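You operate a simulated robot arm through the tools that you are given. There is no shell and no other tool. Be economical: measure what you need, move in short steps, check, and stop when the job is done.

Carry out the task below with a simulated two-armed robot. There is one attempt and no reset: what you move stays moved.

JOB
Switch the lamp off, let it cool and fit the spare tube with the lamp drawer's number.
Fine: the sooty tube lies in the empty slot of the lamp tray; the lamp drawer ends shut. Where these are worked on the way, their far stop is far enough and under half their travel is too little: lamp drawer.
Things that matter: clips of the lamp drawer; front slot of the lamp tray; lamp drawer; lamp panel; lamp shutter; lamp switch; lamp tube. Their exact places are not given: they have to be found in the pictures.

The check looks at the end state, three seconds after you hand in, the way a careful person would. Anything else that was tipped, shoved, dropped, spilled or broken makes it a failure.

ROBOT AND FRAMES
Two 7-joint arms with two-finger parallel grippers on one trunk, on a base that drives. Base frame: it is fixed to the floor where the robot stands at the start and does not move with it; the origin is under the middle of the robot, x ahead of it, y to its left, z up. Units: mm, rad, N and s.
The left shoulder is at the start at [70, 163, 1152], the right one opposite. With the tool pointing down near the work surface each hand reaches from about 100 to 760 mm from the robot's upright axis, wherever it stands, measured 20 degrees to its own side. Places, roughly: clips of the lamp drawer [700, 0, 900]; front slot of the lamp tray [-600, 1000, 500]; lamp drawer [600, 0, 900]; lamp panel [500, 0, 1200]; lamp shutter [600, 0, 1000]; lamp switch [400, 0, 1200]. Payload 3.43 kg a hand.
The TCP of each hand is the grasp point between the finger pads, 34 mm short of the fingertips. In the tool frame z runs along the fingers and y along their closing line. Largest opening 128 mm; finger width 24, thickness 12; the body of the gripper, 48 by 130 mm, starts 96 mm behind the TCP.
Orientation is told as [roll, pitch, yaw] about the base's x, y, z axes, in that order, counted from this pose: with the fingers straight down and closing along the base's y, the tool's x points along the base's -x, its y along +y and its z along -z.

CONTROLS
- The arms move only by the tool play_rows. It takes "left_deltas", "right_deltas" or both (then of equal length, played together; a hand with none holds still); each is a list of rows, each a list of 7 numbers: the shift along the tool's x, y, z in units of 400 mm (1.0 is 400 mm), then the turn, a rotation vector about the tool's x, y, z in units of 120 degrees (1.0 is 120 degrees), then the opening, from 0 (shut) to 1 (fully open). In form: [[tx, ty, tz, ax, ay, az, jaw], ...]. A call has 1 to 12 rows; each row is the pose to reach, as a shift and turn from the pose commanded when the call began, along the tool's axes at that moment. A call with a number of a shift or a turn outside -1 to 1 is refused whole. A row lasts 0.2 s, in which the tool goes at most 50 mm and 0.15 rad; a call with a longer step from one row to the next is refused whole, and so is a gripper value outside its range. Where a pose cannot be reached the arm comes as near as it can. A force on the tool above 40 N (or 10 N above the force at the start of the call, whichever is more), or a blocked arm, ends the call early, and 0.2 s more pass. Each finger travels about 153 mm/s and halts on what it meets, pressing with about 33 N; the grip force reading is that of the motor and also rises with nothing between the fingers. The clock runs only during rows and for 0.2 s after the last one: add rows that repeat a pose to give the fingers time. It gives the time, the measured TCP pose, the force on the tool (base axes), the opening and the grip force at its end, in the units of the frame above (readings bear some noise), with the torque about the TCP (base axes, N m) and any sound that the robot's microphone picked up.
- Cameras (640 x 400 px; columns grow to the right, rows downward): "scene" is now at [113.7, 49.8, 1366.2]; the picture's right is [0.62, -0.78, 0.00], its down [-0.56, -0.44, -0.70] and it looks along [0.55, 0.44, -0.71] (base axes); focal length 214 px, centre (320, 200). "left" rides on the left gripper at [76, 11, -160] in its tool frame; the picture's right is [-0.15, 0.99, 0.00], its down [-0.88, -0.13, -0.46] and it looks along [-0.45, -0.07, 0.89] (tool axes); focal length 234 px, centre (320, 200). "right" rides on the right gripper at [76, -11, -160] in its tool frame; the picture's right is [0.15, 0.99, 0.00], its down [-0.88, 0.13, -0.46] and it looks along [-0.45, 0.07, 0.89] (tool axes); focal length 234 px, centre (320, 200).
- capture(camera): a new picture of that camera. No time passes.
- move_column(by): slides the trunk up (or, below 0, down) by that many mm; the arms and the scene camera ride with it, the base frame stays. It gives what a move gives, with no picture.
- base_move(legs): drives the robot by 1 to 6 legs, each [ahead, left, turn to the left] in mm, mm and rad, along the robot's own axes; the way and the turn of a leg run together, so that a leg with both is an arc; at most 1500 mm and 3.142 rad a leg. The arms and the cameras ride along, it lands a little off, and it stops where it bumps. It gives what a move gives.
- pan_tilt(pan, tilt): turns the head with the scene camera to pan (to the left, within 1.501 rad either way) and tilt (down, from -0.506 to 1.204), counted from straight ahead of the robot. It gives what a move gives.
- locate(camera, pixels): for up to 12 pixels [column, row] of the newest picture of that camera ("zoom" is the newest enlarged one), the place [x, y, z] in the base frame of the surface seen there, good to about 2 mm. No time passes.
- close_up(camera, box): a new picture of the part [left, top, right, bottom] of that camera's present view, enlarged. No time passes.
- hand_in(): hands the job in; it is judged then, once.

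Go step by step. Measure first, check grasps and placings, and put right what went wrong. The budget is 80 turns and 62 pictures, counting those below and the enlarged ones. Unless the task says otherwise, let go and move clear before handing in, and close with one line.

The tools are called after ">>>" by a JSON object that holds its "fn" and its "kwargs". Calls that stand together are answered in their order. play_rows: Moves the arms, as the interface text tells. Its arguments: {"type":"object","properties":{"left_deltas":{"type":"array","items":{"type":"array","items":{"type":"number"}}},"right_deltas":{"type":"array","items":{"type":"array","items":{"type":"number"}}}},"required":[]} The other tools are called the same way: move_column (by) slides the trunk up or down; base_move (legs) drives the base; pan_tilt (pan, tilt) turns the head that bears the scene camera; capture (camera) takes a picture; locate (camera, pixels) gives the place of the surface under pixels of a picture; close_up (camera, box) takes an enlarged picture of a part of a camera's view; hand_in () hands the job in.

At the start:

```text
time: 0.0
left_position: [418.6, 447.4, 1439.2]
left_orientation: [-0.001, 0.001, 0.002]
left_wrist_force: [-0.6, 0.0, -0.2]
left_moment: [-0.03, 0.01, 0.02]
left_gripper_width: 127.9
left_grip_force: 0.1
right_position: [361.0, 23.4, 1449.1]
right_orientation: [0.001, -0.001, 0.0]
right_wrist_force: [0.3, -0.5, -0.1]
right_moment: [-0.02, 0.01, -0.01]
right_gripper_width: 128.0
right_grip_force: 0.0
trunk travel left (down, up): [-633.0, 307.0]
robot x, y, heading: [-0.9, -2.9, -0.0]
head pan, tilt: [0.668, 0.794]
```

scene: 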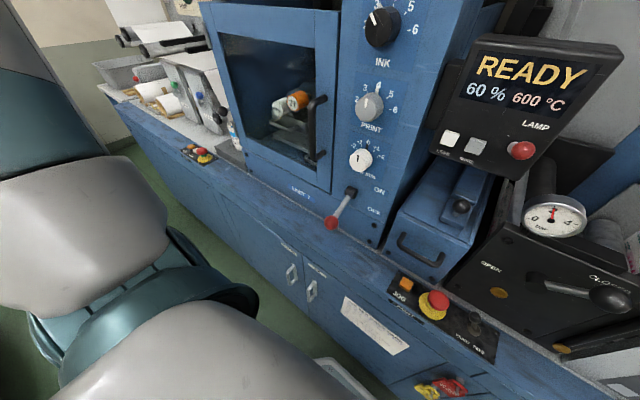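
right: 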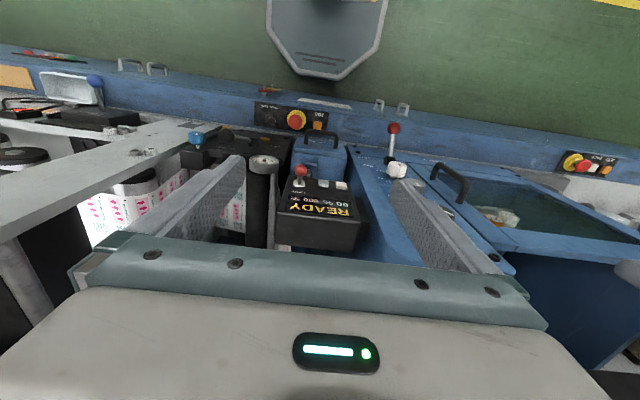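
left: 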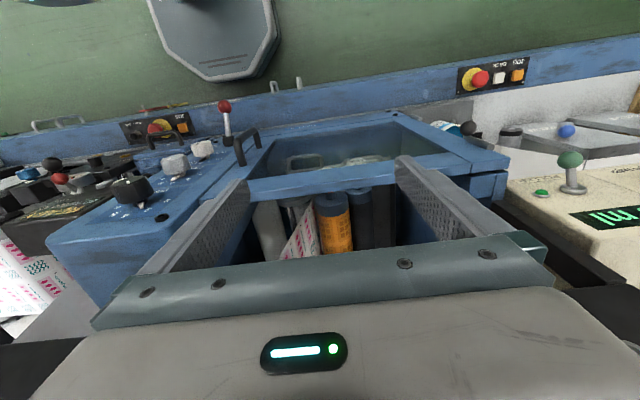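

The scene shows the lamp panel (READY, 600 °C) around (530,80), a red lamp switch at (522,150) and a blue drawer with a handle near (425,245). I'll point the head that way and look closer.

>>> {"fn": "pan_tilt", "kwargs": {"pan": 0.1, "tilt": 0.7}}

>>> {"fn": "capture", "kwargs": {"camera": "scene"}}

```text
time: 1.0
left_position: [417.6, 445.8, 1440.8]
left_orientation: [0.0, 0.0, 0.0]
left_wrist_force: [0.1, 0.0, -0.5]
left_moment: [0.03, 0.0, 0.0]
left_gripper_width: 128.2
left_grip_force: 0.0
right_position: [360.1, 23.8, 1449.1]
right_orientation: [0.0, 0.001, 0.0]
right_wrist_force: [0.3, -0.1, -0.1]
right_moment: [-0.01, -0.01, 0.02]
right_gripper_width: 127.9
right_grip_force: 0.0
trunk travel left (down, up): [-633.0, 307.0]
robot x, y, heading: [2.7, 0.7, -0.004]
head pan, tilt: [0.099, 0.7]
```

```text
58 pictures are left
```

scene: 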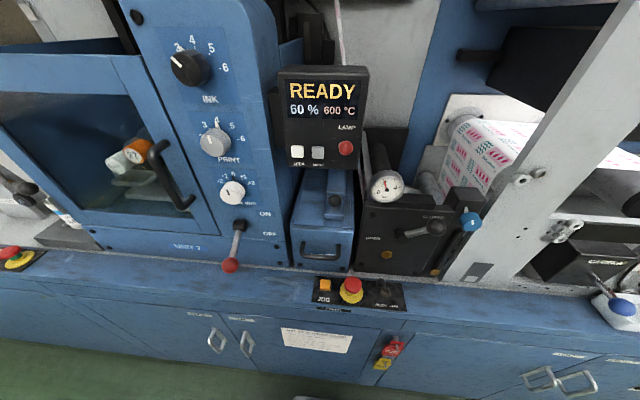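

>>> {"fn": "close_up", "kwargs": {"camera": "scene", "box": [260, 60, 420, 160]}}

>>> {"fn": "close_up", "kwargs": {"camera": "scene", "box": [260, 150, 460, 310]}}

>>> {"fn": "locate", "kwargs": {"camera": "scene", "pixels": [[346, 148], [297, 151], [318, 152], [323, 90], [335, 201], [302, 247], [340, 250], [320, 258], [320, 225], [345, 215], [305, 175], [350, 175]]}}

```text
4.00 times, centred on (340, 110) of scene
```

zoom: 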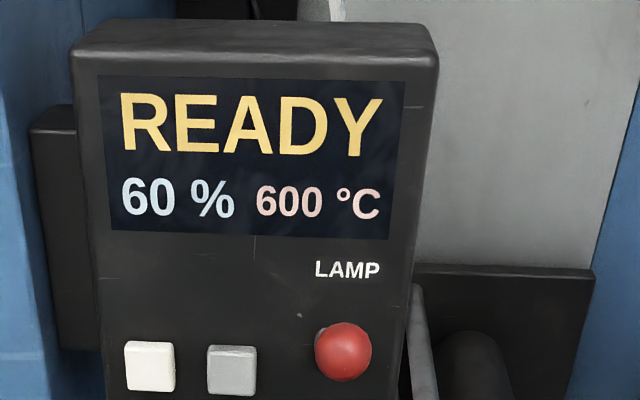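

```text
2.50 times, centred on (360, 230) of scene
```

zoom: 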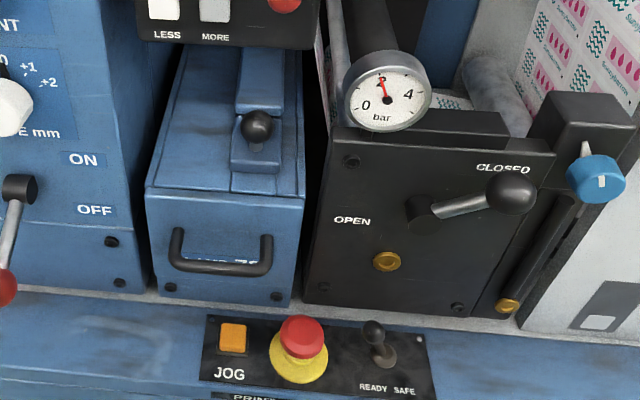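

```text
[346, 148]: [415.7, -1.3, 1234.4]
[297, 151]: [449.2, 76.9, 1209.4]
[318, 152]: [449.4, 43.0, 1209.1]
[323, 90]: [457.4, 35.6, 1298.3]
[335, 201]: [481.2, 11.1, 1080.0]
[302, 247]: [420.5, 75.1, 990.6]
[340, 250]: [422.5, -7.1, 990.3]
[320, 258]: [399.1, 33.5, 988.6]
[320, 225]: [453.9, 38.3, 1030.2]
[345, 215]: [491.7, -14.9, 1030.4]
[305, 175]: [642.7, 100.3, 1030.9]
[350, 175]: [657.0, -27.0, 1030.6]
```

The red lamp ball is at about [416,-1,1234], the drawer front at x≈422 with its handle at z≈990, and the shutter knob at [481,11,1080]. I need the drawer number and the switch's shape, so I'll zoom on both.

>>> {"fn": "close_up", "kwargs": {"camera": "scene", "box": [290, 230, 360, 274]}}

>>> {"fn": "close_up", "kwargs": {"camera": "right", "box": [240, 120, 400, 260]}}

>>> {"fn": "pan_tilt", "kwargs": {"pan": 1.5, "tilt": 0.6}}

>>> {"fn": "capture", "kwargs": {"camera": "scene"}}

```text
9.09 times, centred on (325, 252) of scene
```

zoom: 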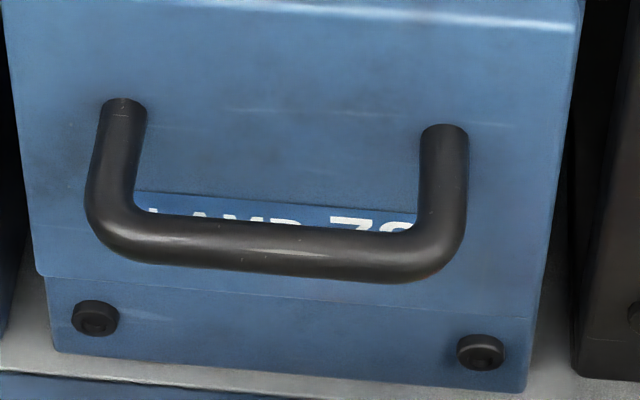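

```text
2.86 times, centred on (320, 190) of right
```

zoom: 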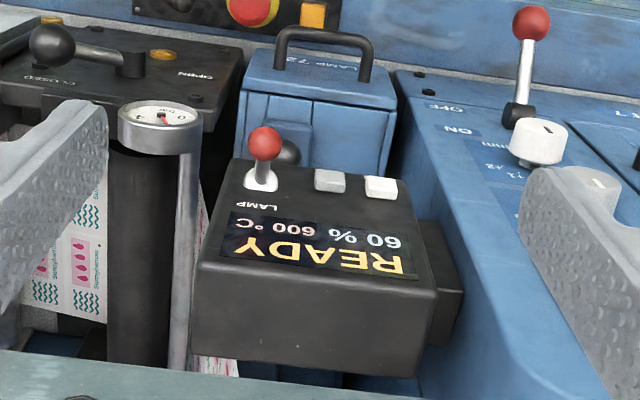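

```text
time: 2.5
left_position: [418.3, 445.5, 1438.5]
left_orientation: [-0.002, 0.001, 0.003]
left_wrist_force: [0.1, 0.1, -1.3]
left_moment: [0.03, 0.01, 0.03]
left_gripper_width: 127.8
left_grip_force: 0.0
right_position: [360.3, 24.1, 1447.6]
right_orientation: [0.0, 0.0, -0.001]
right_wrist_force: [0.5, 0.4, -0.9]
right_moment: [-0.01, 0.0, 0.0]
right_gripper_width: 128.1
right_grip_force: 0.1
trunk travel left (down, up): [-633.0, 307.0]
robot x, y, heading: [2.8, -1.8, -0.004]
head pan, tilt: [1.499, 0.6]
```

```text
53 pictures are left
```

scene: 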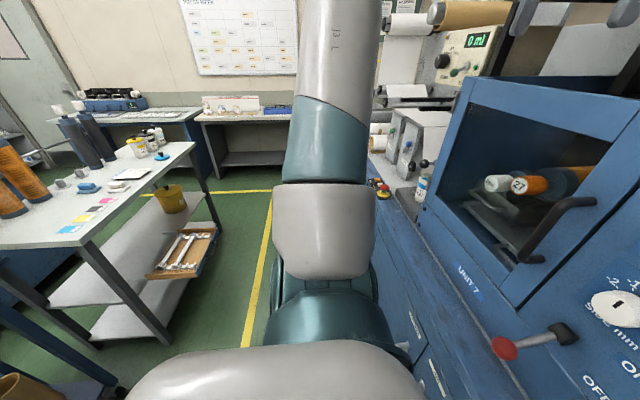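

The lamp tray with white tubes is on the lower shelf at pixel (185,252), and the drawer label reads "LAMP 7?". I'll locate the tray, zoom in on it and read the drawer label.

>>> {"fn": "locate", "kwargs": {"camera": "scene", "pixels": [[150, 275], [195, 268], [170, 232], [216, 230], [185, 250], [130, 290], [195, 160], [85, 240], [195, 330], [110, 320]]}}

>>> {"fn": "close_up", "kwargs": {"camera": "scene", "box": [140, 215, 230, 285]}}

>>> {"fn": "close_up", "kwargs": {"camera": "right", "box": [295, 128, 355, 158]}}

```text
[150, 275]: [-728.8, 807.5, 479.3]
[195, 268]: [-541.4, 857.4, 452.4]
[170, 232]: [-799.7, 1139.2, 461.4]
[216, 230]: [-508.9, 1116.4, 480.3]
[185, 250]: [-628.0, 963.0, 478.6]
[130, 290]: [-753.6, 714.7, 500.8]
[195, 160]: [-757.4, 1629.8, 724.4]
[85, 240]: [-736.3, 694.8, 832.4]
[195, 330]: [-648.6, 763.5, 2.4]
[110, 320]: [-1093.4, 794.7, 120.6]
```

```text
5.71 times, centred on (185, 250) of scene
```

zoom: 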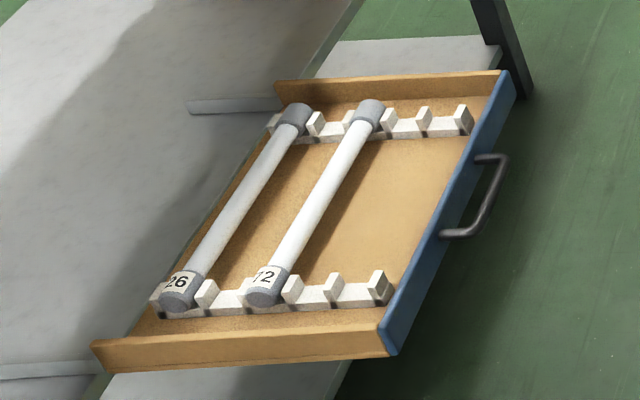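

```text
10.67 times, centred on (325, 143) of right
```

zoom: 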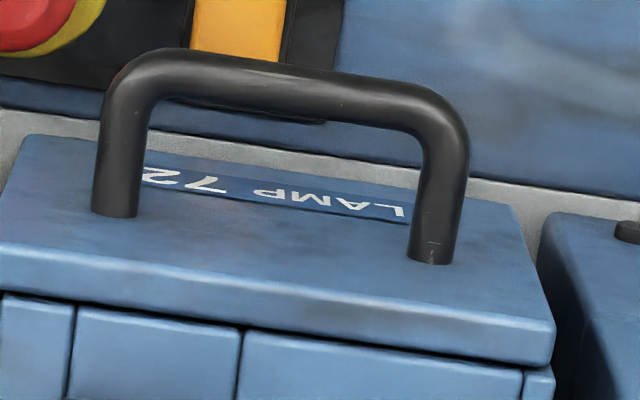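

The drawer's label reads 72 and the tray holds spares 26 and 72 with an empty slot near the handle side. The switch is a red-ball toggle pointing up and out, so I'll place closed right fingers above the ball and press it down.

>>> {"fn": "play_rows", "kwargs": {"right_deltas": [[-0.06, -0.03, 0.05, 0, 0, 0, 0.5], [-0.12, -0.06, 0.1, 0, 0, 0, 0], [-0.128, -0.062, 0.2, 0, 0, 0, 0], [-0.128, -0.062, 0.3, 0, 0, 0, 0], [-0.128, -0.062, 0.37, 0, 0, 0, 0], [-0.128, -0.062, 0.37, 0, 0, 0, 0]]}}

>>> {"fn": "pan_tilt", "kwargs": {"pan": 0.1, "tilt": 0.7}}

>>> {"fn": "capture", "kwargs": {"camera": "scene"}}

```text
time: 4.1
left_position: [391.9, 442.3, 1440.3]
left_orientation: [-0.008, -0.02, -0.027]
left_wrist_force: [0.2, -0.1, -0.7]
left_moment: [-0.01, 0.12, 0.0]
left_gripper_width: 128.1
left_grip_force: 0.3
right_position: [370.1, -5.0, 1314.5]
right_orientation: [-0.008, -0.047, -0.024]
right_wrist_force: [0.8, -0.3, -0.7]
right_moment: [-0.02, 0.03, 0.0]
right_gripper_width: 0.0
right_grip_force: 33.3
trunk travel left (down, up): [-633.0, 307.0]
robot x, y, heading: [-12.7, -3.8, -0.029]
head pan, tilt: [1.499, 0.6]
stopped in row 6 (right hand): the arm was blocked; the commanded pose is now the measured one
```

```text
time: 5.6
left_position: [387.6, 443.4, 1444.5]
left_orientation: [-0.008, -0.024, -0.024]
left_wrist_force: [0.4, 0.1, -0.8]
left_moment: [0.0, 0.0, 0.03]
left_gripper_width: 127.9
left_grip_force: 0.2
right_position: [369.5, -4.3, 1315.8]
right_orientation: [-0.007, -0.043, -0.023]
right_wrist_force: [0.2, -0.1, 0.2]
right_moment: [0.02, 0.01, 0.03]
right_gripper_width: 0.1
right_grip_force: 32.8
trunk travel left (down, up): [-633.0, 307.0]
robot x, y, heading: [-10.4, -3.5, -0.029]
head pan, tilt: [0.099, 0.7]
```

```text
50 pictures are left
```

scene: 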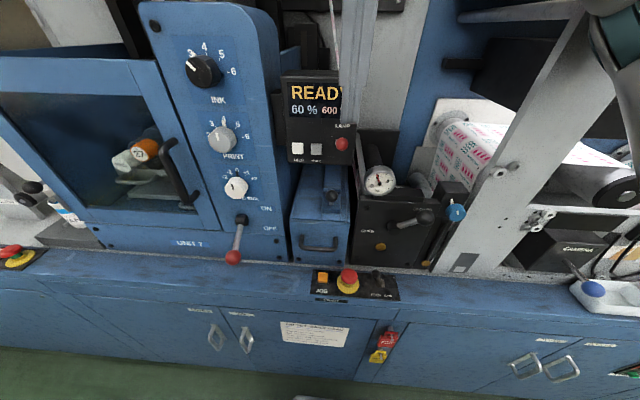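

The call stopped because the right arm was blocked and the base got pushed back and turned, most likely the elbow against the frame at the right (610,40). I'll back the robot off so the arm works more stretched out.

>>> {"fn": "base_move", "kwargs": {"legs": [[-230, 0, 0.03]]}}

>>> {"fn": "capture", "kwargs": {"camera": "scene"}}

```text
time: 7.4
left_position: [180.9, 449.6, 1438.2]
left_orientation: [-0.001, 0.003, 0.014]
left_wrist_force: [-0.5, 0.3, -0.3]
left_moment: [0.03, 0.04, 0.0]
left_gripper_width: 128.3
left_grip_force: 0.0
right_position: [178.4, 1.4, 1303.6]
right_orientation: [0.003, -0.014, 0.011]
right_wrist_force: [0.3, -0.9, 0.2]
right_moment: [-0.02, 0.05, 0.02]
right_gripper_width: 0.1
right_grip_force: 33.1
trunk travel left (down, up): [-633.0, 307.0]
robot x, y, heading: [-229.8, -4.6, 0.014]
head pan, tilt: [0.099, 0.7]
```

```text
49 pictures are left
```

scene: 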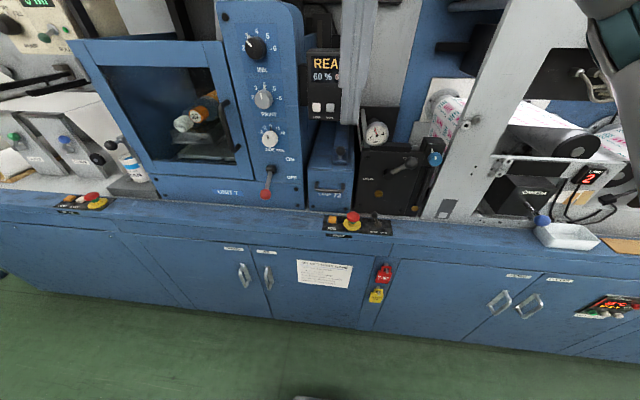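

The way is clear now. I'll extend the right hand straight forward to above the toggle (x≈412).

>>> {"fn": "play_rows", "kwargs": {"right_deltas": [[-0.1, 0, -0.02, 0, 0, 0, 0], [-0.2, 0, -0.02, 0, 0, 0, 0], [-0.3, 0, -0.02, 0, 0, 0, 0], [-0.4, 0, -0.02, 0, 0, 0, 0], [-0.5, 0, -0.02, 0, 0, 0, 0], [-0.58, -0.005, -0.02, 0, 0, 0, 0], [-0.58, -0.005, -0.02, 0, 0, 0, 0]]}}

>>> {"fn": "capture", "kwargs": {"camera": "scene"}}

>>> {"fn": "capture", "kwargs": {"camera": "right"}}

```text
time: 9.0
left_position: [177.9, 448.2, 1438.3]
left_orientation: [0.001, 0.001, 0.014]
left_wrist_force: [0.0, 0.8, -0.2]
left_moment: [0.05, -0.03, 0.0]
left_gripper_width: 127.9
left_grip_force: 0.0
right_position: [407.6, 3.2, 1317.4]
right_orientation: [0.001, -0.016, 0.013]
right_wrist_force: [-0.5, -0.8, -0.2]
right_moment: [0.04, -0.02, 0.0]
right_gripper_width: 0.2
right_grip_force: 33.1
trunk travel left (down, up): [-633.0, 307.0]
robot x, y, heading: [-232.7, -3.9, 0.012]
head pan, tilt: [0.099, 0.7]
```

```text
48 pictures are left
```

scene: 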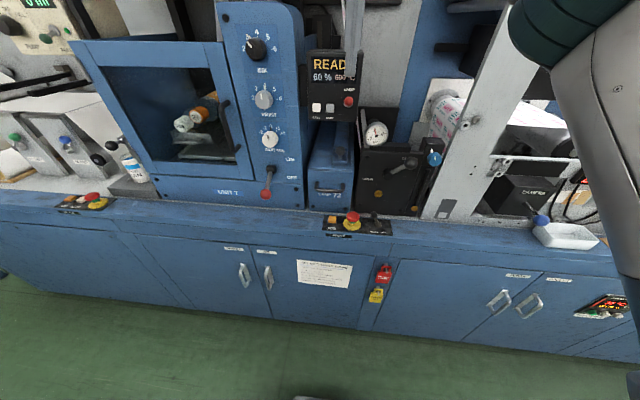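

```text
47 pictures are left
```

right: 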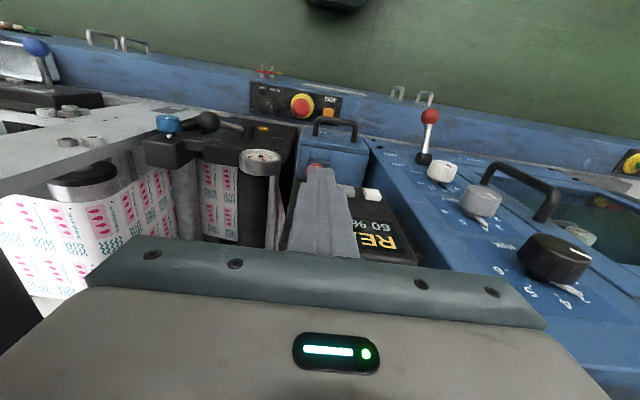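

Right fingertips are just above the ball, which shows at scene pixel (349,101). I'll nudge to y≈-2 and press down slowly.

>>> {"fn": "play_rows", "kwargs": {"right_deltas": [[-0.015, -0.012, 0.04, 0, 0, 0, 0], [-0.015, -0.012, 0.08, 0, 0, 0, 0], [-0.015, -0.012, 0.11, 0, 0, 0, 0], [-0.015, -0.012, 0.14, 0, 0, 0, 0], [-0.015, -0.012, 0.17, 0, 0, 0, 0], [-0.015, -0.012, 0.195, 0, 0, 0, 0], [-0.015, -0.012, 0.22, 0, 0, 0, 0]]}}

>>> {"fn": "close_up", "kwargs": {"camera": "scene", "box": [290, 30, 410, 130]}}

```text
time: 10.4
left_position: [178.4, 448.5, 1439.2]
left_orientation: [-0.001, 0.0, 0.014]
left_wrist_force: [0.4, -0.1, 0.8]
left_moment: [0.0, 0.04, 0.03]
left_gripper_width: 127.8
left_grip_force: 0.0
right_position: [416.0, -3.3, 1243.5]
right_orientation: [0.009, -0.03, 0.008]
right_wrist_force: [-5.0, -1.2, 10.6]
right_moment: [0.01, 0.06, -0.02]
right_gripper_width: 0.4
right_grip_force: 32.7
trunk travel left (down, up): [-633.0, 307.0]
robot x, y, heading: [-233.3, -5.6, 0.013]
head pan, tilt: [0.099, 0.7]
stopped in row 7 (right hand): the force on the tool passed its limit at 49 N (the readings are from after the stop); the commanded pose is now the measured one
```

```text
4.00 times, centred on (350, 80) of scene
```

zoom: 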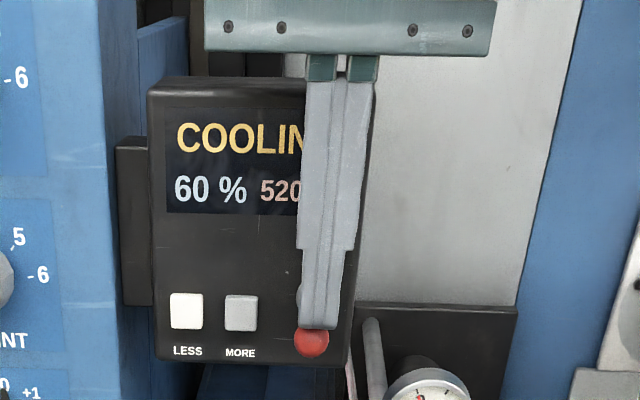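

The panel now reads COOLING with 520 °C, so the switch is off. I'll retract the right hand up and back and then study the drawer's top.

>>> {"fn": "play_rows", "kwargs": {"right_deltas": [[0.02, 0, -0.08, 0, 0, 0, 0], [0.04, 0, -0.18, 0, 0, 0, 0], [0.12, -0.05, -0.25, 0, 0, 0, 0.2], [0.22, -0.12, -0.25, 0, 0, 0, 0.5], [0.32, -0.22, -0.25, 0, 0, 0, 0.8], [0.4, -0.3, -0.25, 0, 0, 0, 0.8], [0.4, -0.4, -0.25, 0, 0, 0, 0.8]]}}

>>> {"fn": "close_up", "kwargs": {"camera": "scene", "box": [280, 40, 460, 230]}}

>>> {"fn": "capture", "kwargs": {"camera": "right"}}

```text
refused: row 5 steps farther than a row can; nothing moved
```

```text
2.11 times, centred on (370, 135) of scene
```

zoom: 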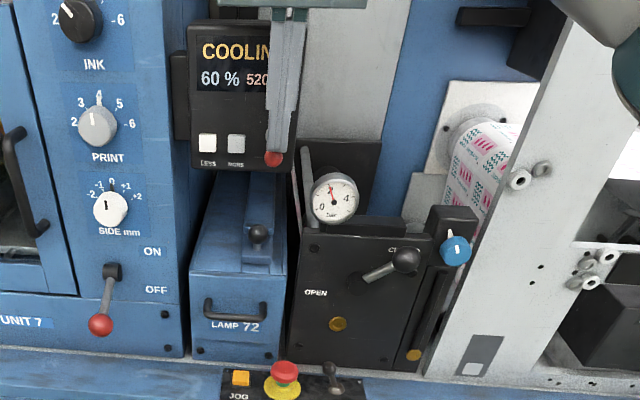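

```text
44 pictures are left
```

right: 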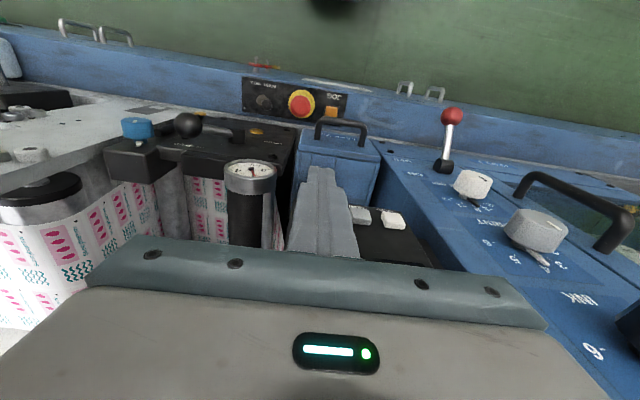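

Retracting with smaller steps, and checking the drawer top and temperature afterwards.

>>> {"fn": "play_rows", "kwargs": {"right_deltas": [[0.02, 0, -0.08, 0, 0, 0, 0], [0.04, 0, -0.18, 0, 0, 0, 0], [0.1, -0.04, -0.25, 0, 0, 0, 0.2], [0.18, -0.1, -0.25, 0, 0, 0, 0.5], [0.26, -0.16, -0.25, 0, 0, 0, 0.8], [0.34, -0.22, -0.25, 0, 0, 0, 0.8], [0.42, -0.28, -0.25, 0, 0, 0, 0.8]]}}

>>> {"fn": "close_up", "kwargs": {"camera": "scene", "box": [295, 40, 375, 90]}}

>>> {"fn": "close_up", "kwargs": {"camera": "scene", "box": [290, 100, 390, 220]}}

>>> {"fn": "locate", "kwargs": {"camera": "scene", "pixels": [[340, 151], [341, 128], [329, 128], [318, 190], [346, 191], [331, 190], [349, 122], [308, 170], [352, 170], [337, 166]]}}

```text
time: 12.1
left_position: [177.6, 448.1, 1439.8]
left_orientation: [0.001, -0.001, 0.013]
left_wrist_force: [-0.3, 0.2, 0.1]
left_moment: [0.04, -0.03, 0.0]
left_gripper_width: 127.8
left_grip_force: 0.1
right_position: [245.0, -118.9, 1337.2]
right_orientation: [0.009, -0.028, 0.009]
right_wrist_force: [-0.6, -0.2, -0.8]
right_moment: [0.0, -0.04, 0.01]
right_gripper_width: 102.4
right_grip_force: 0.0
trunk travel left (down, up): [-633.0, 307.0]
robot x, y, heading: [-234.8, -2.9, 0.013]
head pan, tilt: [0.099, 0.7]
```

```text
8.00 times, centred on (335, 65) of scene
```

zoom: 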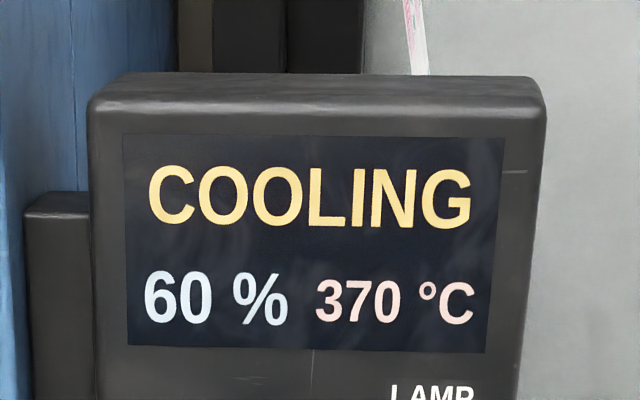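

```text
3.33 times, centred on (340, 160) of scene
```

zoom: 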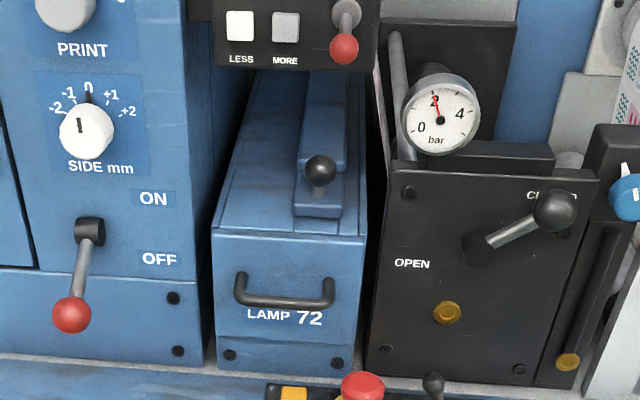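

```text
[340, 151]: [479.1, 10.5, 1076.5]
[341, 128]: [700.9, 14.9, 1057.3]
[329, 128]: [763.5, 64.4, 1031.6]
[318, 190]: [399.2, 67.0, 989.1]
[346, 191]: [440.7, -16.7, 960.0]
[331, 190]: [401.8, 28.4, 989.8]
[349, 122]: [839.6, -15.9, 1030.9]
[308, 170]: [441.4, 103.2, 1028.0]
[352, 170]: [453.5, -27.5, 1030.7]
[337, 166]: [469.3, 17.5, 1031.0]
```

The panel reads 370 °C and dropping, and the label confirms LAMP 72. While it cools I'll turn the right hand to point 45° forward and down with the fingers closing across the handle bar, in free space.

>>> {"fn": "play_rows", "kwargs": {"right_deltas": [[0, 0.025, 0.0375, 0.0244, -0.0244, -0.059, 0.4], [0, 0.05, 0.075, 0.0488, -0.0488, -0.118, 0.4], [0, 0.075, 0.1125, 0.0733, -0.0733, -0.177, 0.4], [0, 0.1, 0.15, 0.0977, -0.0977, -0.236, 0.4], [0, 0.125, 0.1875, 0.122, -0.122, -0.295, 0.4], [0, 0.15, 0.225, 0.1465, -0.1465, -0.354, 0.4], [0, 0.175, 0.2625, 0.171, -0.171, -0.413, 0.4], [0, 0.2, 0.3, 0.1953, -0.1953, -0.472, 0.4], [0, 0.225, 0.3375, 0.2198, -0.2198, -0.531, 0.4], [0, 0.25, 0.375, 0.2442, -0.2442, -0.59, 0.4], [0, 0.275, 0.4125, 0.2686, -0.2686, -0.649, 0.4], [0, 0.3, 0.45, 0.293, -0.293, -0.708, 0.4]]}}

>>> {"fn": "capture", "kwargs": {"camera": "scene"}}

>>> {"fn": "locate", "kwargs": {"camera": "scene", "pixels": [[352, 214], [375, 213], [330, 231], [300, 214], [318, 190], [346, 192], [331, 190], [328, 200], [344, 205]]}}

```text
time: 14.7
left_position: [179.0, 450.2, 1439.4]
left_orientation: [-0.001, 0.0, 0.014]
left_wrist_force: [0.4, 0.2, 0.4]
left_moment: [0.0, 0.02, 0.03]
left_gripper_width: 128.0
left_grip_force: 0.0
right_position: [250.7, 4.3, 1157.2]
right_orientation: [-0.814, -0.006, 1.583]
right_wrist_force: [0.0, 0.5, -0.8]
right_moment: [0.02, 0.03, 0.0]
right_gripper_width: 51.1
right_grip_force: 0.1
trunk travel left (down, up): [-633.0, 307.0]
robot x, y, heading: [-232.2, -3.9, 0.014]
head pan, tilt: [0.099, 0.7]
```

```text
41 pictures are left
```

scene: 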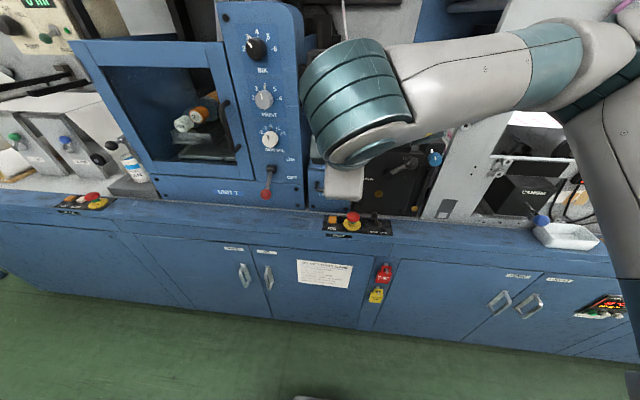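

```text
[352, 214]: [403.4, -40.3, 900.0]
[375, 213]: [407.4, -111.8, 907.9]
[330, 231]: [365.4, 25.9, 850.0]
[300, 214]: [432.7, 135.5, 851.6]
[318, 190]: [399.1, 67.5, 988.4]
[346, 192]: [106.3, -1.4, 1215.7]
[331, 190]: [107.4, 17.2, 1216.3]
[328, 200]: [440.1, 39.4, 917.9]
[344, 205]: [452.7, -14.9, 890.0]
```

The hand took the pose well. The bar centre is near [404,33,985] and the front face is at x≈440, so I'll go to a stand-off along the tool axis and check in the right camera.

>>> {"fn": "play_rows", "kwargs": {"right_deltas": [[-0.02, 0.01, 0.08, 0, 0, 0, 0.3], [-0.04, 0.02, 0.16, 0, 0, 0, 0.25], [-0.06, 0.04, 0.24, 0, 0, 0, 0.25], [-0.072, 0.05, 0.31, 0, 0, 0, 0.25], [-0.072, 0.05, 0.31, 0, 0, 0, 0.25]]}}

>>> {"fn": "capture", "kwargs": {"camera": "right"}}

>>> {"fn": "capture", "kwargs": {"camera": "scene"}}

```text
time: 15.8
left_position: [178.2, 449.5, 1438.6]
left_orientation: [0.0, -0.001, 0.013]
left_wrist_force: [0.3, -0.3, -0.3]
left_moment: [0.02, 0.0, 0.02]
left_gripper_width: 128.1
left_grip_force: 0.0
right_position: [326.7, 34.0, 1059.2]
right_orientation: [-0.814, -0.007, 1.579]
right_wrist_force: [-0.6, 0.3, 0.9]
right_moment: [-0.02, -0.02, 0.03]
right_gripper_width: 32.3
right_grip_force: 0.1
trunk travel left (down, up): [-633.0, 307.0]
robot x, y, heading: [-234.7, -1.4, 0.015]
head pan, tilt: [0.099, 0.7]
```

```text
40 pictures are left
```

right: 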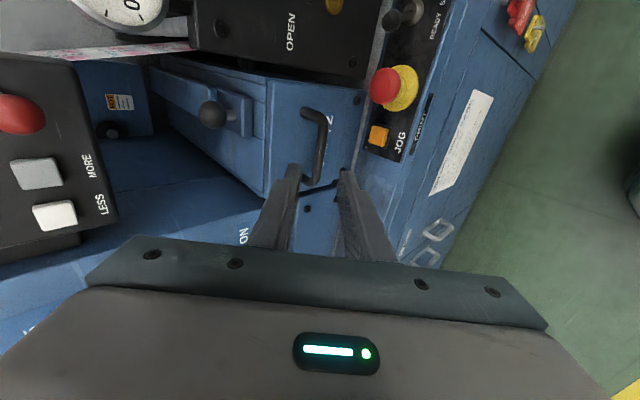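

```text
39 pictures are left
```

scene: 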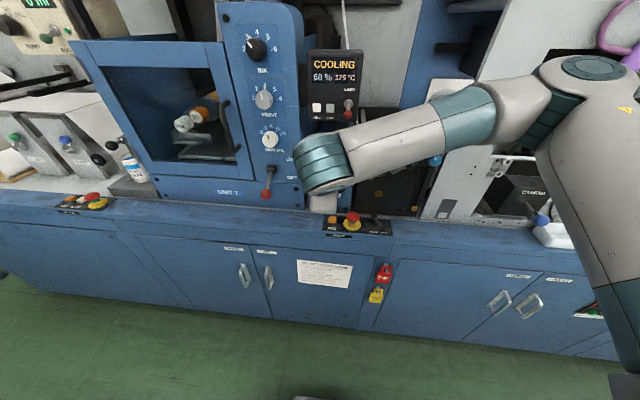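

The right camera shows the handle bar at (322,150) and the shutter knob at (212,115). I'll measure both here and zoom on the shutter.

>>> {"fn": "locate", "kwargs": {"camera": "right", "pixels": [[322, 125], [322, 145], [321, 170], [340, 135], [212, 115], [245, 120], [228, 105], [190, 88], [155, 72], [290, 130]]}}

>>> {"fn": "close_up", "kwargs": {"camera": "right", "box": [90, 40, 350, 210]}}

```text
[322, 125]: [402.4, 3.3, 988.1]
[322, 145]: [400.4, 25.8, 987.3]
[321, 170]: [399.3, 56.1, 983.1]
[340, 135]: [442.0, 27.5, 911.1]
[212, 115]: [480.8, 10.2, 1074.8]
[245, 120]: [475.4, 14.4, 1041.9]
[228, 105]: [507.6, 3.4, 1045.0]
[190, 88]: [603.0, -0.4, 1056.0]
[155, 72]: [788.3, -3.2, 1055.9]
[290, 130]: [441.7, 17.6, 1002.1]
```

```text
2.35 times, centred on (220, 125) of right
```

zoom: 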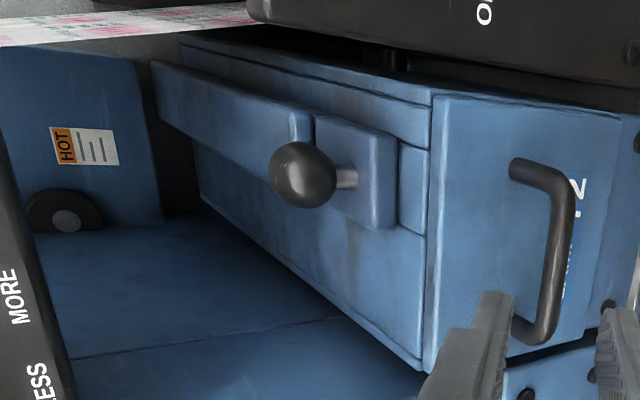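

The bar centre is about [405,33,982] and the jaws are aligned with it. I'll advance along the tool axis and grip the bar.

>>> {"fn": "play_rows", "kwargs": {"right_deltas": [[0, 0.005, 0.08, 0, 0, 0, 0.25], [0, 0.005, 0.16, 0, 0, 0, 0.25], [0, 0.005, 0.21, 0, 0, 0, 0.25], [0, 0.005, 0.239, 0, 0, 0, 0.25], [0, 0.005, 0.239, 0, 0, 0, 0.0], [0, 0.005, 0.239, 0, 0, 0, 0.0], [0, 0.005, 0.239, 0, 0, 0, 0.0]]}}

>>> {"fn": "capture", "kwargs": {"camera": "right"}}

>>> {"fn": "close_up", "kwargs": {"camera": "scene", "box": [295, 40, 375, 90]}}

```text
time: 17.4
left_position: [178.1, 448.7, 1439.6]
left_orientation: [0.0, 0.0, 0.014]
left_wrist_force: [0.0, -0.2, 0.7]
left_moment: [-0.02, 0.01, 0.0]
left_gripper_width: 127.8
left_grip_force: 0.0
right_position: [393.0, 35.7, 993.2]
right_orientation: [-0.818, -0.007, 1.581]
right_wrist_force: [5.1, -1.5, 15.5]
right_moment: [-0.87, -0.19, 0.64]
right_gripper_width: 11.9
right_grip_force: 44.9
trunk travel left (down, up): [-633.0, 307.0]
robot x, y, heading: [-234.6, -0.3, 0.016]
head pan, tilt: [0.099, 0.7]
```

```text
37 pictures are left
```

right: 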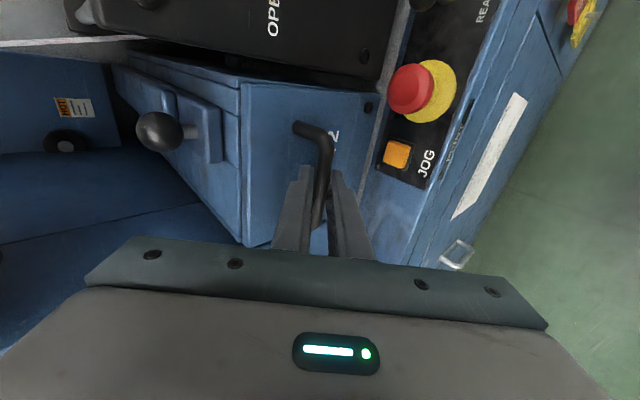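

```text
8.00 times, centred on (335, 65) of scene
```

zoom: 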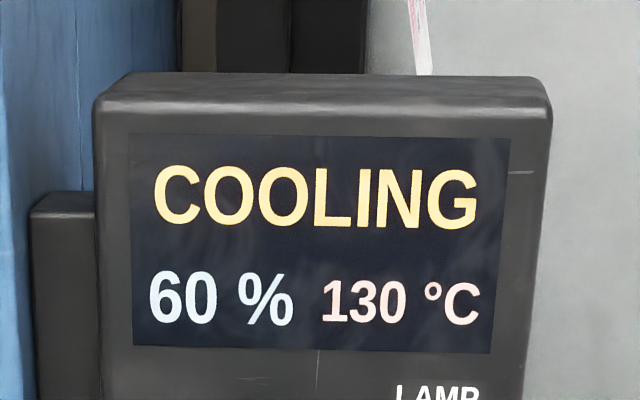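

The bar is gripped (11.9 mm) and the panel shows 130 °C, still COOLING. I'll hold still until it is cool.

>>> {"fn": "play_rows", "kwargs": {"right_deltas": [[0, 0, 0, 0, 0, 0, 0], [0, 0, 0, 0, 0, 0, 0], [0, 0, 0, 0, 0, 0, 0], [0, 0, 0, 0, 0, 0, 0], [0, 0, 0, 0, 0, 0, 0], [0, 0, 0, 0, 0, 0, 0], [0, 0, 0, 0, 0, 0, 0], [0, 0, 0, 0, 0, 0, 0], [0, 0, 0, 0, 0, 0, 0], [0, 0, 0, 0, 0, 0, 0], [0, 0, 0, 0, 0, 0, 0], [0, 0, 0, 0, 0, 0, 0]]}}

>>> {"fn": "play_rows", "kwargs": {"right_deltas": [[0, 0, 0, 0, 0, 0, 0], [0, 0, 0, 0, 0, 0, 0], [0, 0, 0, 0, 0, 0, 0], [0, 0, 0, 0, 0, 0, 0], [0, 0, 0, 0, 0, 0, 0], [0, 0, 0, 0, 0, 0, 0], [0, 0, 0, 0, 0, 0, 0], [0, 0, 0, 0, 0, 0, 0], [0, 0, 0, 0, 0, 0, 0], [0, 0, 0, 0, 0, 0, 0], [0, 0, 0, 0, 0, 0, 0], [0, 0, 0, 0, 0, 0, 0]]}}

>>> {"fn": "close_up", "kwargs": {"camera": "scene", "box": [295, 40, 375, 90]}}

```text
time: 20.1
left_position: [177.1, 447.4, 1438.6]
left_orientation: [-0.001, 0.0, 0.015]
left_wrist_force: [-0.1, 0.4, 0.3]
left_moment: [0.01, 0.02, 0.01]
left_gripper_width: 127.9
left_grip_force: 0.1
right_position: [392.7, 35.2, 993.3]
right_orientation: [-0.815, -0.008, 1.579]
right_wrist_force: [3.0, -1.1, 23.4]
right_moment: [-0.63, -0.22, 0.74]
right_gripper_width: 11.8
right_grip_force: 44.9
trunk travel left (down, up): [-633.0, 307.0]
robot x, y, heading: [-232.1, -2.8, 0.012]
head pan, tilt: [0.099, 0.7]
```

```text
time: 22.6
left_position: [177.2, 449.3, 1440.2]
left_orientation: [0.0, -0.004, 0.014]
left_wrist_force: [-0.3, -0.4, -0.2]
left_moment: [0.01, 0.02, 0.0]
left_gripper_width: 128.0
left_grip_force: 0.0
right_position: [392.9, 35.3, 994.2]
right_orientation: [-0.814, -0.009, 1.58]
right_wrist_force: [2.1, 0.2, 23.2]
right_moment: [-0.71, -0.25, 0.72]
right_gripper_width: 12.0
right_grip_force: 44.7
trunk travel left (down, up): [-633.0, 307.0]
robot x, y, heading: [-232.2, -4.5, 0.011]
head pan, tilt: [0.099, 0.7]
```

```text
8.00 times, centred on (335, 65) of scene
```

zoom: 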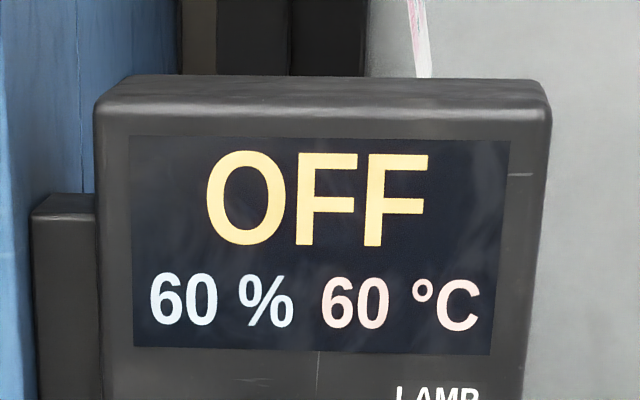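

The panel reads OFF at 60 °C. I'll try a gentle 60 mm pull on the drawer straight back.

>>> {"fn": "play_rows", "kwargs": {"right_deltas": [[0, 0.017, -0.018, 0, 0, 0, 0], [0, 0.034, -0.036, 0, 0, 0, 0], [0, 0.052, -0.055, 0, 0, 0, 0], [0, 0.069, -0.073, 0, 0, 0, 0], [0, 0.086, -0.091, 0, 0, 0, 0], [0, 0.103, -0.109, 0, 0, 0, 0]]}}

>>> {"fn": "capture", "kwargs": {"camera": "right"}}

```text
time: 24.1
left_position: [175.9, 449.3, 1440.8]
left_orientation: [0.001, -0.004, 0.014]
left_wrist_force: [-0.2, 0.6, -1.1]
left_moment: [-0.02, 0.0, -0.01]
left_gripper_width: 128.0
left_grip_force: 0.0
right_position: [333.2, 36.5, 993.0]
right_orientation: [-0.817, -0.009, 1.58]
right_wrist_force: [0.8, -0.6, 31.9]
right_moment: [-0.76, -0.29, 0.61]
right_gripper_width: 11.7
right_grip_force: 45.2
trunk travel left (down, up): [-633.0, 307.0]
robot x, y, heading: [-229.6, 4.4, 0.012]
head pan, tilt: [0.099, 0.7]
```

```text
34 pictures are left
```

right: 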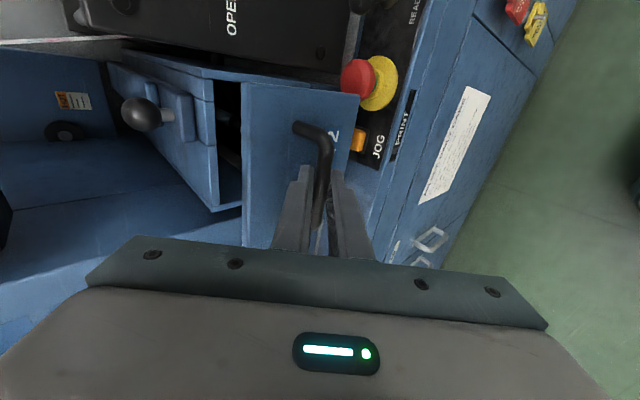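

The drawer moves freely and the shutter stays on the fixed housing. I'll keep pulling about 240 mm while easing the hand 3 mm up to relieve the vertical load.

>>> {"fn": "play_rows", "kwargs": {"right_deltas": [[0, 0.046, -0.06, 0, 0, 0, 0], [0, 0.098, -0.114, 0, 0, 0, 0], [0, 0.149, -0.169, 0, 0, 0, 0], [0, 0.201, -0.223, 0, 0, 0, 0], [0, 0.252, -0.278, 0, 0, 0, 0], [0, 0.303, -0.332, 0, 0, 0, 0], [0, 0.355, -0.387, 0, 0, 0, 0], [0, 0.407, -0.441, 0, 0, 0, 0]]}}

>>> {"fn": "capture", "kwargs": {"camera": "scene"}}

```text
time: 25.9
left_position: [177.9, 448.0, 1439.5]
left_orientation: [-0.001, 0.0, 0.015]
left_wrist_force: [-0.2, 0.9, -0.4]
left_moment: [-0.08, -0.06, -0.03]
left_gripper_width: 127.8
left_grip_force: 0.1
right_position: [112.9, 47.4, 992.6]
right_orientation: [-0.812, 0.0, 1.544]
right_wrist_force: [-4.1, -30.4, -13.5]
right_moment: [-1.58, 0.12, -0.03]
right_gripper_width: 12.2
right_grip_force: 45.0
right hand out of reach, approached as far as the arm can: row 6, 7, 8
trunk travel left (down, up): [-633.0, 307.0]
robot x, y, heading: [-234.6, -4.2, 0.009]
head pan, tilt: [0.099, 0.7]
```

```text
33 pictures are left
```

scene: 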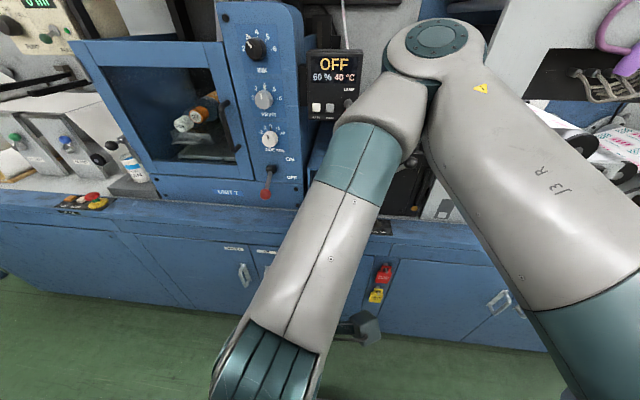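

The drawer is about 280 mm out and the arm is at its near limit. I'll check with the right camera how much of the interior is exposed.

>>> {"fn": "capture", "kwargs": {"camera": "right"}}

```text
32 pictures are left
```

right: 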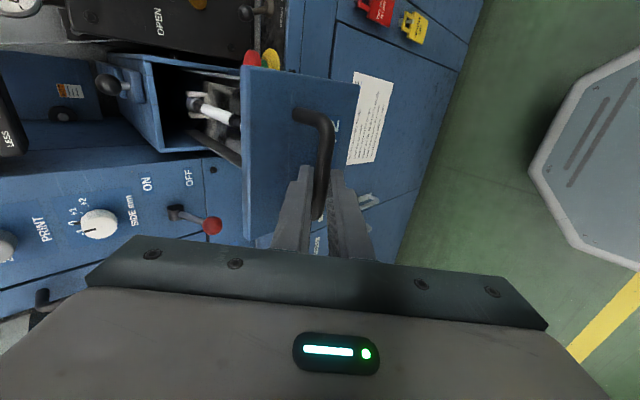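

>>> {"fn": "close_up", "kwargs": {"camera": "right", "box": [90, 40, 290, 170]}}

>>> {"fn": "locate", "kwargs": {"camera": "zoom", "pixels": [[330, 190], [400, 230], [460, 265], [310, 180], [280, 100], [200, 150]]}}

```text
3.08 times, centred on (190, 105) of right
```

zoom: 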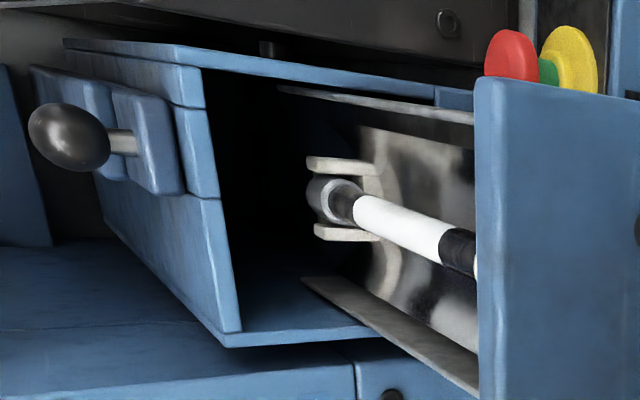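

```text
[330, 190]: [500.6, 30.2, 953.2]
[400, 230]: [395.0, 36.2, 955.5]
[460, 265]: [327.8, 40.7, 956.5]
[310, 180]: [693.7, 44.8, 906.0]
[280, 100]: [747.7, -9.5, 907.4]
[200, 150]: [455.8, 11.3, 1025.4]
```

The tube's rear clip is at x≈500, still inside the housing mouth (x≈445), so I need about 110 mm more. I'll hold the grip and drive the base back.

>>> {"fn": "base_move", "kwargs": {"legs": [[-110, 0, 0]]}}

>>> {"fn": "close_up", "kwargs": {"camera": "right", "box": [90, 20, 350, 190]}}

```text
time: 27.0
left_position: [87.4, 447.7, 1439.8]
left_orientation: [0.0, -0.002, 0.017]
left_wrist_force: [-0.3, -0.2, -0.6]
left_moment: [-0.02, 0.0, 0.0]
left_gripper_width: 128.0
left_grip_force: 0.2
right_position: [28.1, 49.1, 999.8]
right_orientation: [-0.843, -0.007, 1.54]
right_wrist_force: [1.8, -3.0, 11.1]
right_moment: [-0.67, -0.23, 0.96]
right_gripper_width: 12.6
right_grip_force: 45.5
trunk travel left (down, up): [-633.0, 307.0]
robot x, y, heading: [-319.9, -3.5, 0.015]
head pan, tilt: [0.099, 0.7]
stopped in leg 1: the force on the tool passed its limit at 138 N (the readings are from after the stop); the commanded pose is now the measured one
```

```text
2.35 times, centred on (220, 105) of right
```

zoom: 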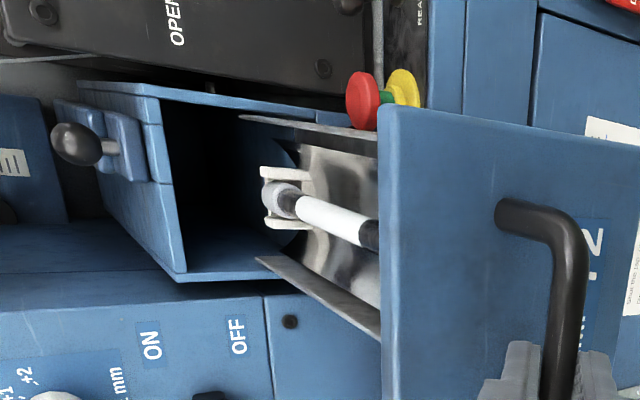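

The base stopped at the drawer's far stop; the rear clip is now outside the housing. I'll open the jaws modestly and back off along the tool axis.

>>> {"fn": "play_rows", "kwargs": {"right_deltas": [[0, 0, 0, 0, 0, 0, 0.25], [0, 0, 0, 0, 0, 0, 0.25], [0, 0, -0.02, 0, 0, 0, 0.25], [0, 0, -0.04, 0, 0, 0, 0.25], [0, 0, -0.06, 0, 0, 0, 0.25]]}}

```text
time: 28.4
left_position: [88.6, 448.3, 1439.8]
left_orientation: [0.0, 0.0, 0.016]
left_wrist_force: [-0.1, 0.0, 0.4]
left_moment: [0.04, 0.01, 0.04]
left_gripper_width: 128.1
left_grip_force: 0.2
right_position: [32.0, 32.2, 1007.2]
right_orientation: [-0.861, 0.037, 1.479]
right_wrist_force: [0.5, -0.2, -0.3]
right_moment: [0.04, -0.02, 0.0]
right_gripper_width: 32.0
right_grip_force: 0.0
trunk travel left (down, up): [-633.0, 307.0]
robot x, y, heading: [-321.0, -7.0, 0.012]
head pan, tilt: [0.099, 0.7]
stopped in row 5 (right hand): the arm was blocked; the commanded pose is now the measured one
```

The arm hits its near limit, so I'll use the base for the backward part: 20 mm back keeps the bar between the fingers, then lift.

>>> {"fn": "base_move", "kwargs": {"legs": [[-20, 0, 0]]}}

>>> {"fn": "play_rows", "kwargs": {"right_deltas": [[0, -0.018, -0.017, 0, 0, 0, 0.25], [0, -0.036, -0.034, 0, 0, 0, 0.25], [0, -0.054, -0.051, 0, 0, 0, 0.25]]}}

>>> {"fn": "capture", "kwargs": {"camera": "right"}}

```text
time: 29.2
left_position: [73.7, 447.9, 1437.2]
left_orientation: [0.002, 0.004, 0.014]
left_wrist_force: [1.0, 1.1, 0.9]
left_moment: [-0.02, 0.03, 0.01]
left_gripper_width: 128.1
left_grip_force: 0.0
right_position: [12.9, 32.5, 1006.9]
right_orientation: [-0.856, 0.037, 1.481]
right_wrist_force: [0.0, 0.5, -0.4]
right_moment: [0.0, 0.04, 0.0]
right_gripper_width: 31.9
right_grip_force: 0.0
trunk travel left (down, up): [-633.0, 307.0]
robot x, y, heading: [-341.1, -7.4, 0.015]
head pan, tilt: [0.099, 0.7]
```

```text
time: 30.0
left_position: [67.8, 446.9, 1440.2]
left_orientation: [0.0, -0.001, 0.016]
left_wrist_force: [0.6, 0.3, -0.5]
left_moment: [0.0, -0.03, 0.05]
left_gripper_width: 127.9
left_grip_force: 0.1
right_position: [9.1, 32.0, 1036.3]
right_orientation: [-0.865, 0.039, 1.473]
right_wrist_force: [-0.9, 0.3, -0.1]
right_moment: [0.02, 0.0, 0.01]
right_gripper_width: 31.7
right_grip_force: 0.0
trunk travel left (down, up): [-633.0, 307.0]
robot x, y, heading: [-343.9, -6.3, 0.015]
head pan, tilt: [0.099, 0.7]
```

```text
29 pictures are left
```

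right: 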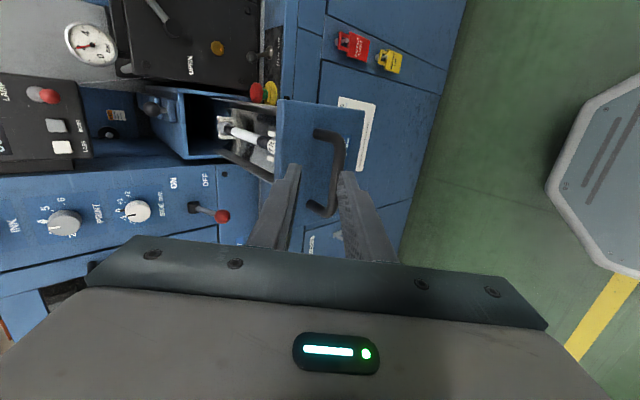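

The hand is clear of the handle. I'll lift it, bring it forward and turn it back to fingers-down above the open drawer.

>>> {"fn": "play_rows", "kwargs": {"right_deltas": [[0, -0.064, -0.055, -0.0244, 0.0244, 0.059, 0.3], [0, -0.129, -0.111, -0.0488, 0.0488, 0.118, 0.3], [0, -0.193, -0.166, -0.0733, 0.0733, 0.177, 0.3], [0, -0.258, -0.222, -0.0977, 0.0977, 0.236, 0.3], [0, -0.322, -0.277, -0.122, 0.122, 0.295, 0.3], [0.01, -0.352, -0.242, -0.1465, 0.1465, 0.354, 0.3], [0.02, -0.382, -0.207, -0.171, 0.171, 0.413, 0.3], [0.03, -0.412, -0.172, -0.1953, 0.1953, 0.472, 0.3], [0.04, -0.442, -0.137, -0.2198, 0.2198, 0.531, 0.3], [0.05, -0.472, -0.102, -0.2442, 0.2442, 0.59, 0.3], [0.06, -0.502, -0.067, -0.2686, 0.2686, 0.649, 0.3], [0.075, -0.534, -0.03, -0.293, 0.293, 0.708, 0.3]]}}

>>> {"fn": "capture", "kwargs": {"camera": "scene"}}

>>> {"fn": "capture", "kwargs": {"camera": "right"}}

```text
time: 32.6
left_position: [71.4, 445.3, 1438.7]
left_orientation: [0.003, 0.001, 0.014]
left_wrist_force: [0.1, 0.4, 0.3]
left_moment: [0.04, 0.02, -0.02]
left_gripper_width: 127.7
left_grip_force: 0.1
right_position: [137.0, -5.4, 1208.8]
right_orientation: [-0.036, -0.074, -0.091]
right_wrist_force: [0.4, -0.5, -0.2]
right_moment: [-0.02, 0.06, -0.01]
right_gripper_width: 38.5
right_grip_force: 0.0
trunk travel left (down, up): [-633.0, 307.0]
robot x, y, heading: [-340.5, -3.5, 0.013]
head pan, tilt: [0.099, 0.7]
```

```text
28 pictures are left
```

scene: 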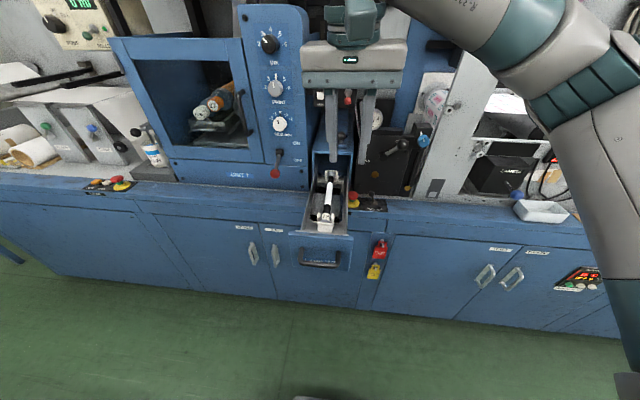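

```text
27 pictures are left
```

right: 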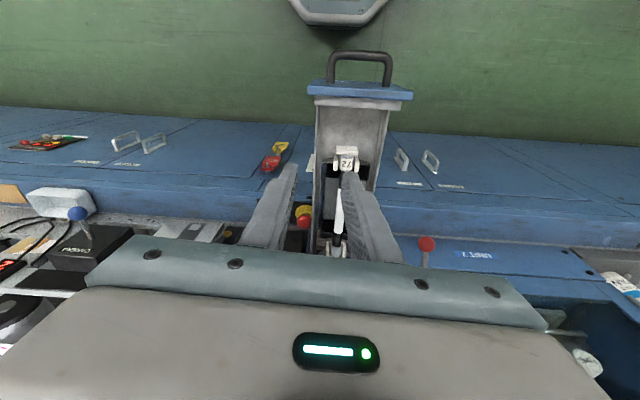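

>>> {"fn": "close_up", "kwargs": {"camera": "scene", "box": [290, 150, 370, 270]}}

>>> {"fn": "locate", "kwargs": {"camera": "scene", "pixels": [[331, 183], [329, 195], [328, 205], [326, 215], [325, 225], [318, 216], [334, 215], [350, 200], [320, 232], [325, 185], [338, 185], [333, 175]]}}

```text
3.33 times, centred on (330, 210) of scene
```

zoom: 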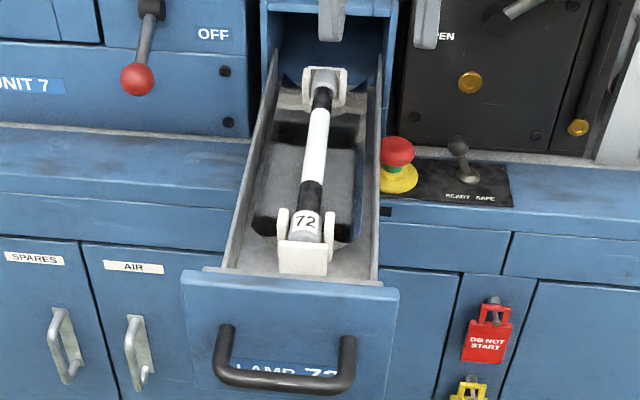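

```text
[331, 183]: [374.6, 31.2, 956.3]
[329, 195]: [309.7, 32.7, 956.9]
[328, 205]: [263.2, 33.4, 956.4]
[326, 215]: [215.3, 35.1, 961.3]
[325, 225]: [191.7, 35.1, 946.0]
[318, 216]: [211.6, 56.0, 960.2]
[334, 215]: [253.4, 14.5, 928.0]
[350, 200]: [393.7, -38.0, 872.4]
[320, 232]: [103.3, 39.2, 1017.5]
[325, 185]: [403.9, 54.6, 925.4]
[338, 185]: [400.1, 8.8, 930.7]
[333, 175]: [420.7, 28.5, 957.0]
```

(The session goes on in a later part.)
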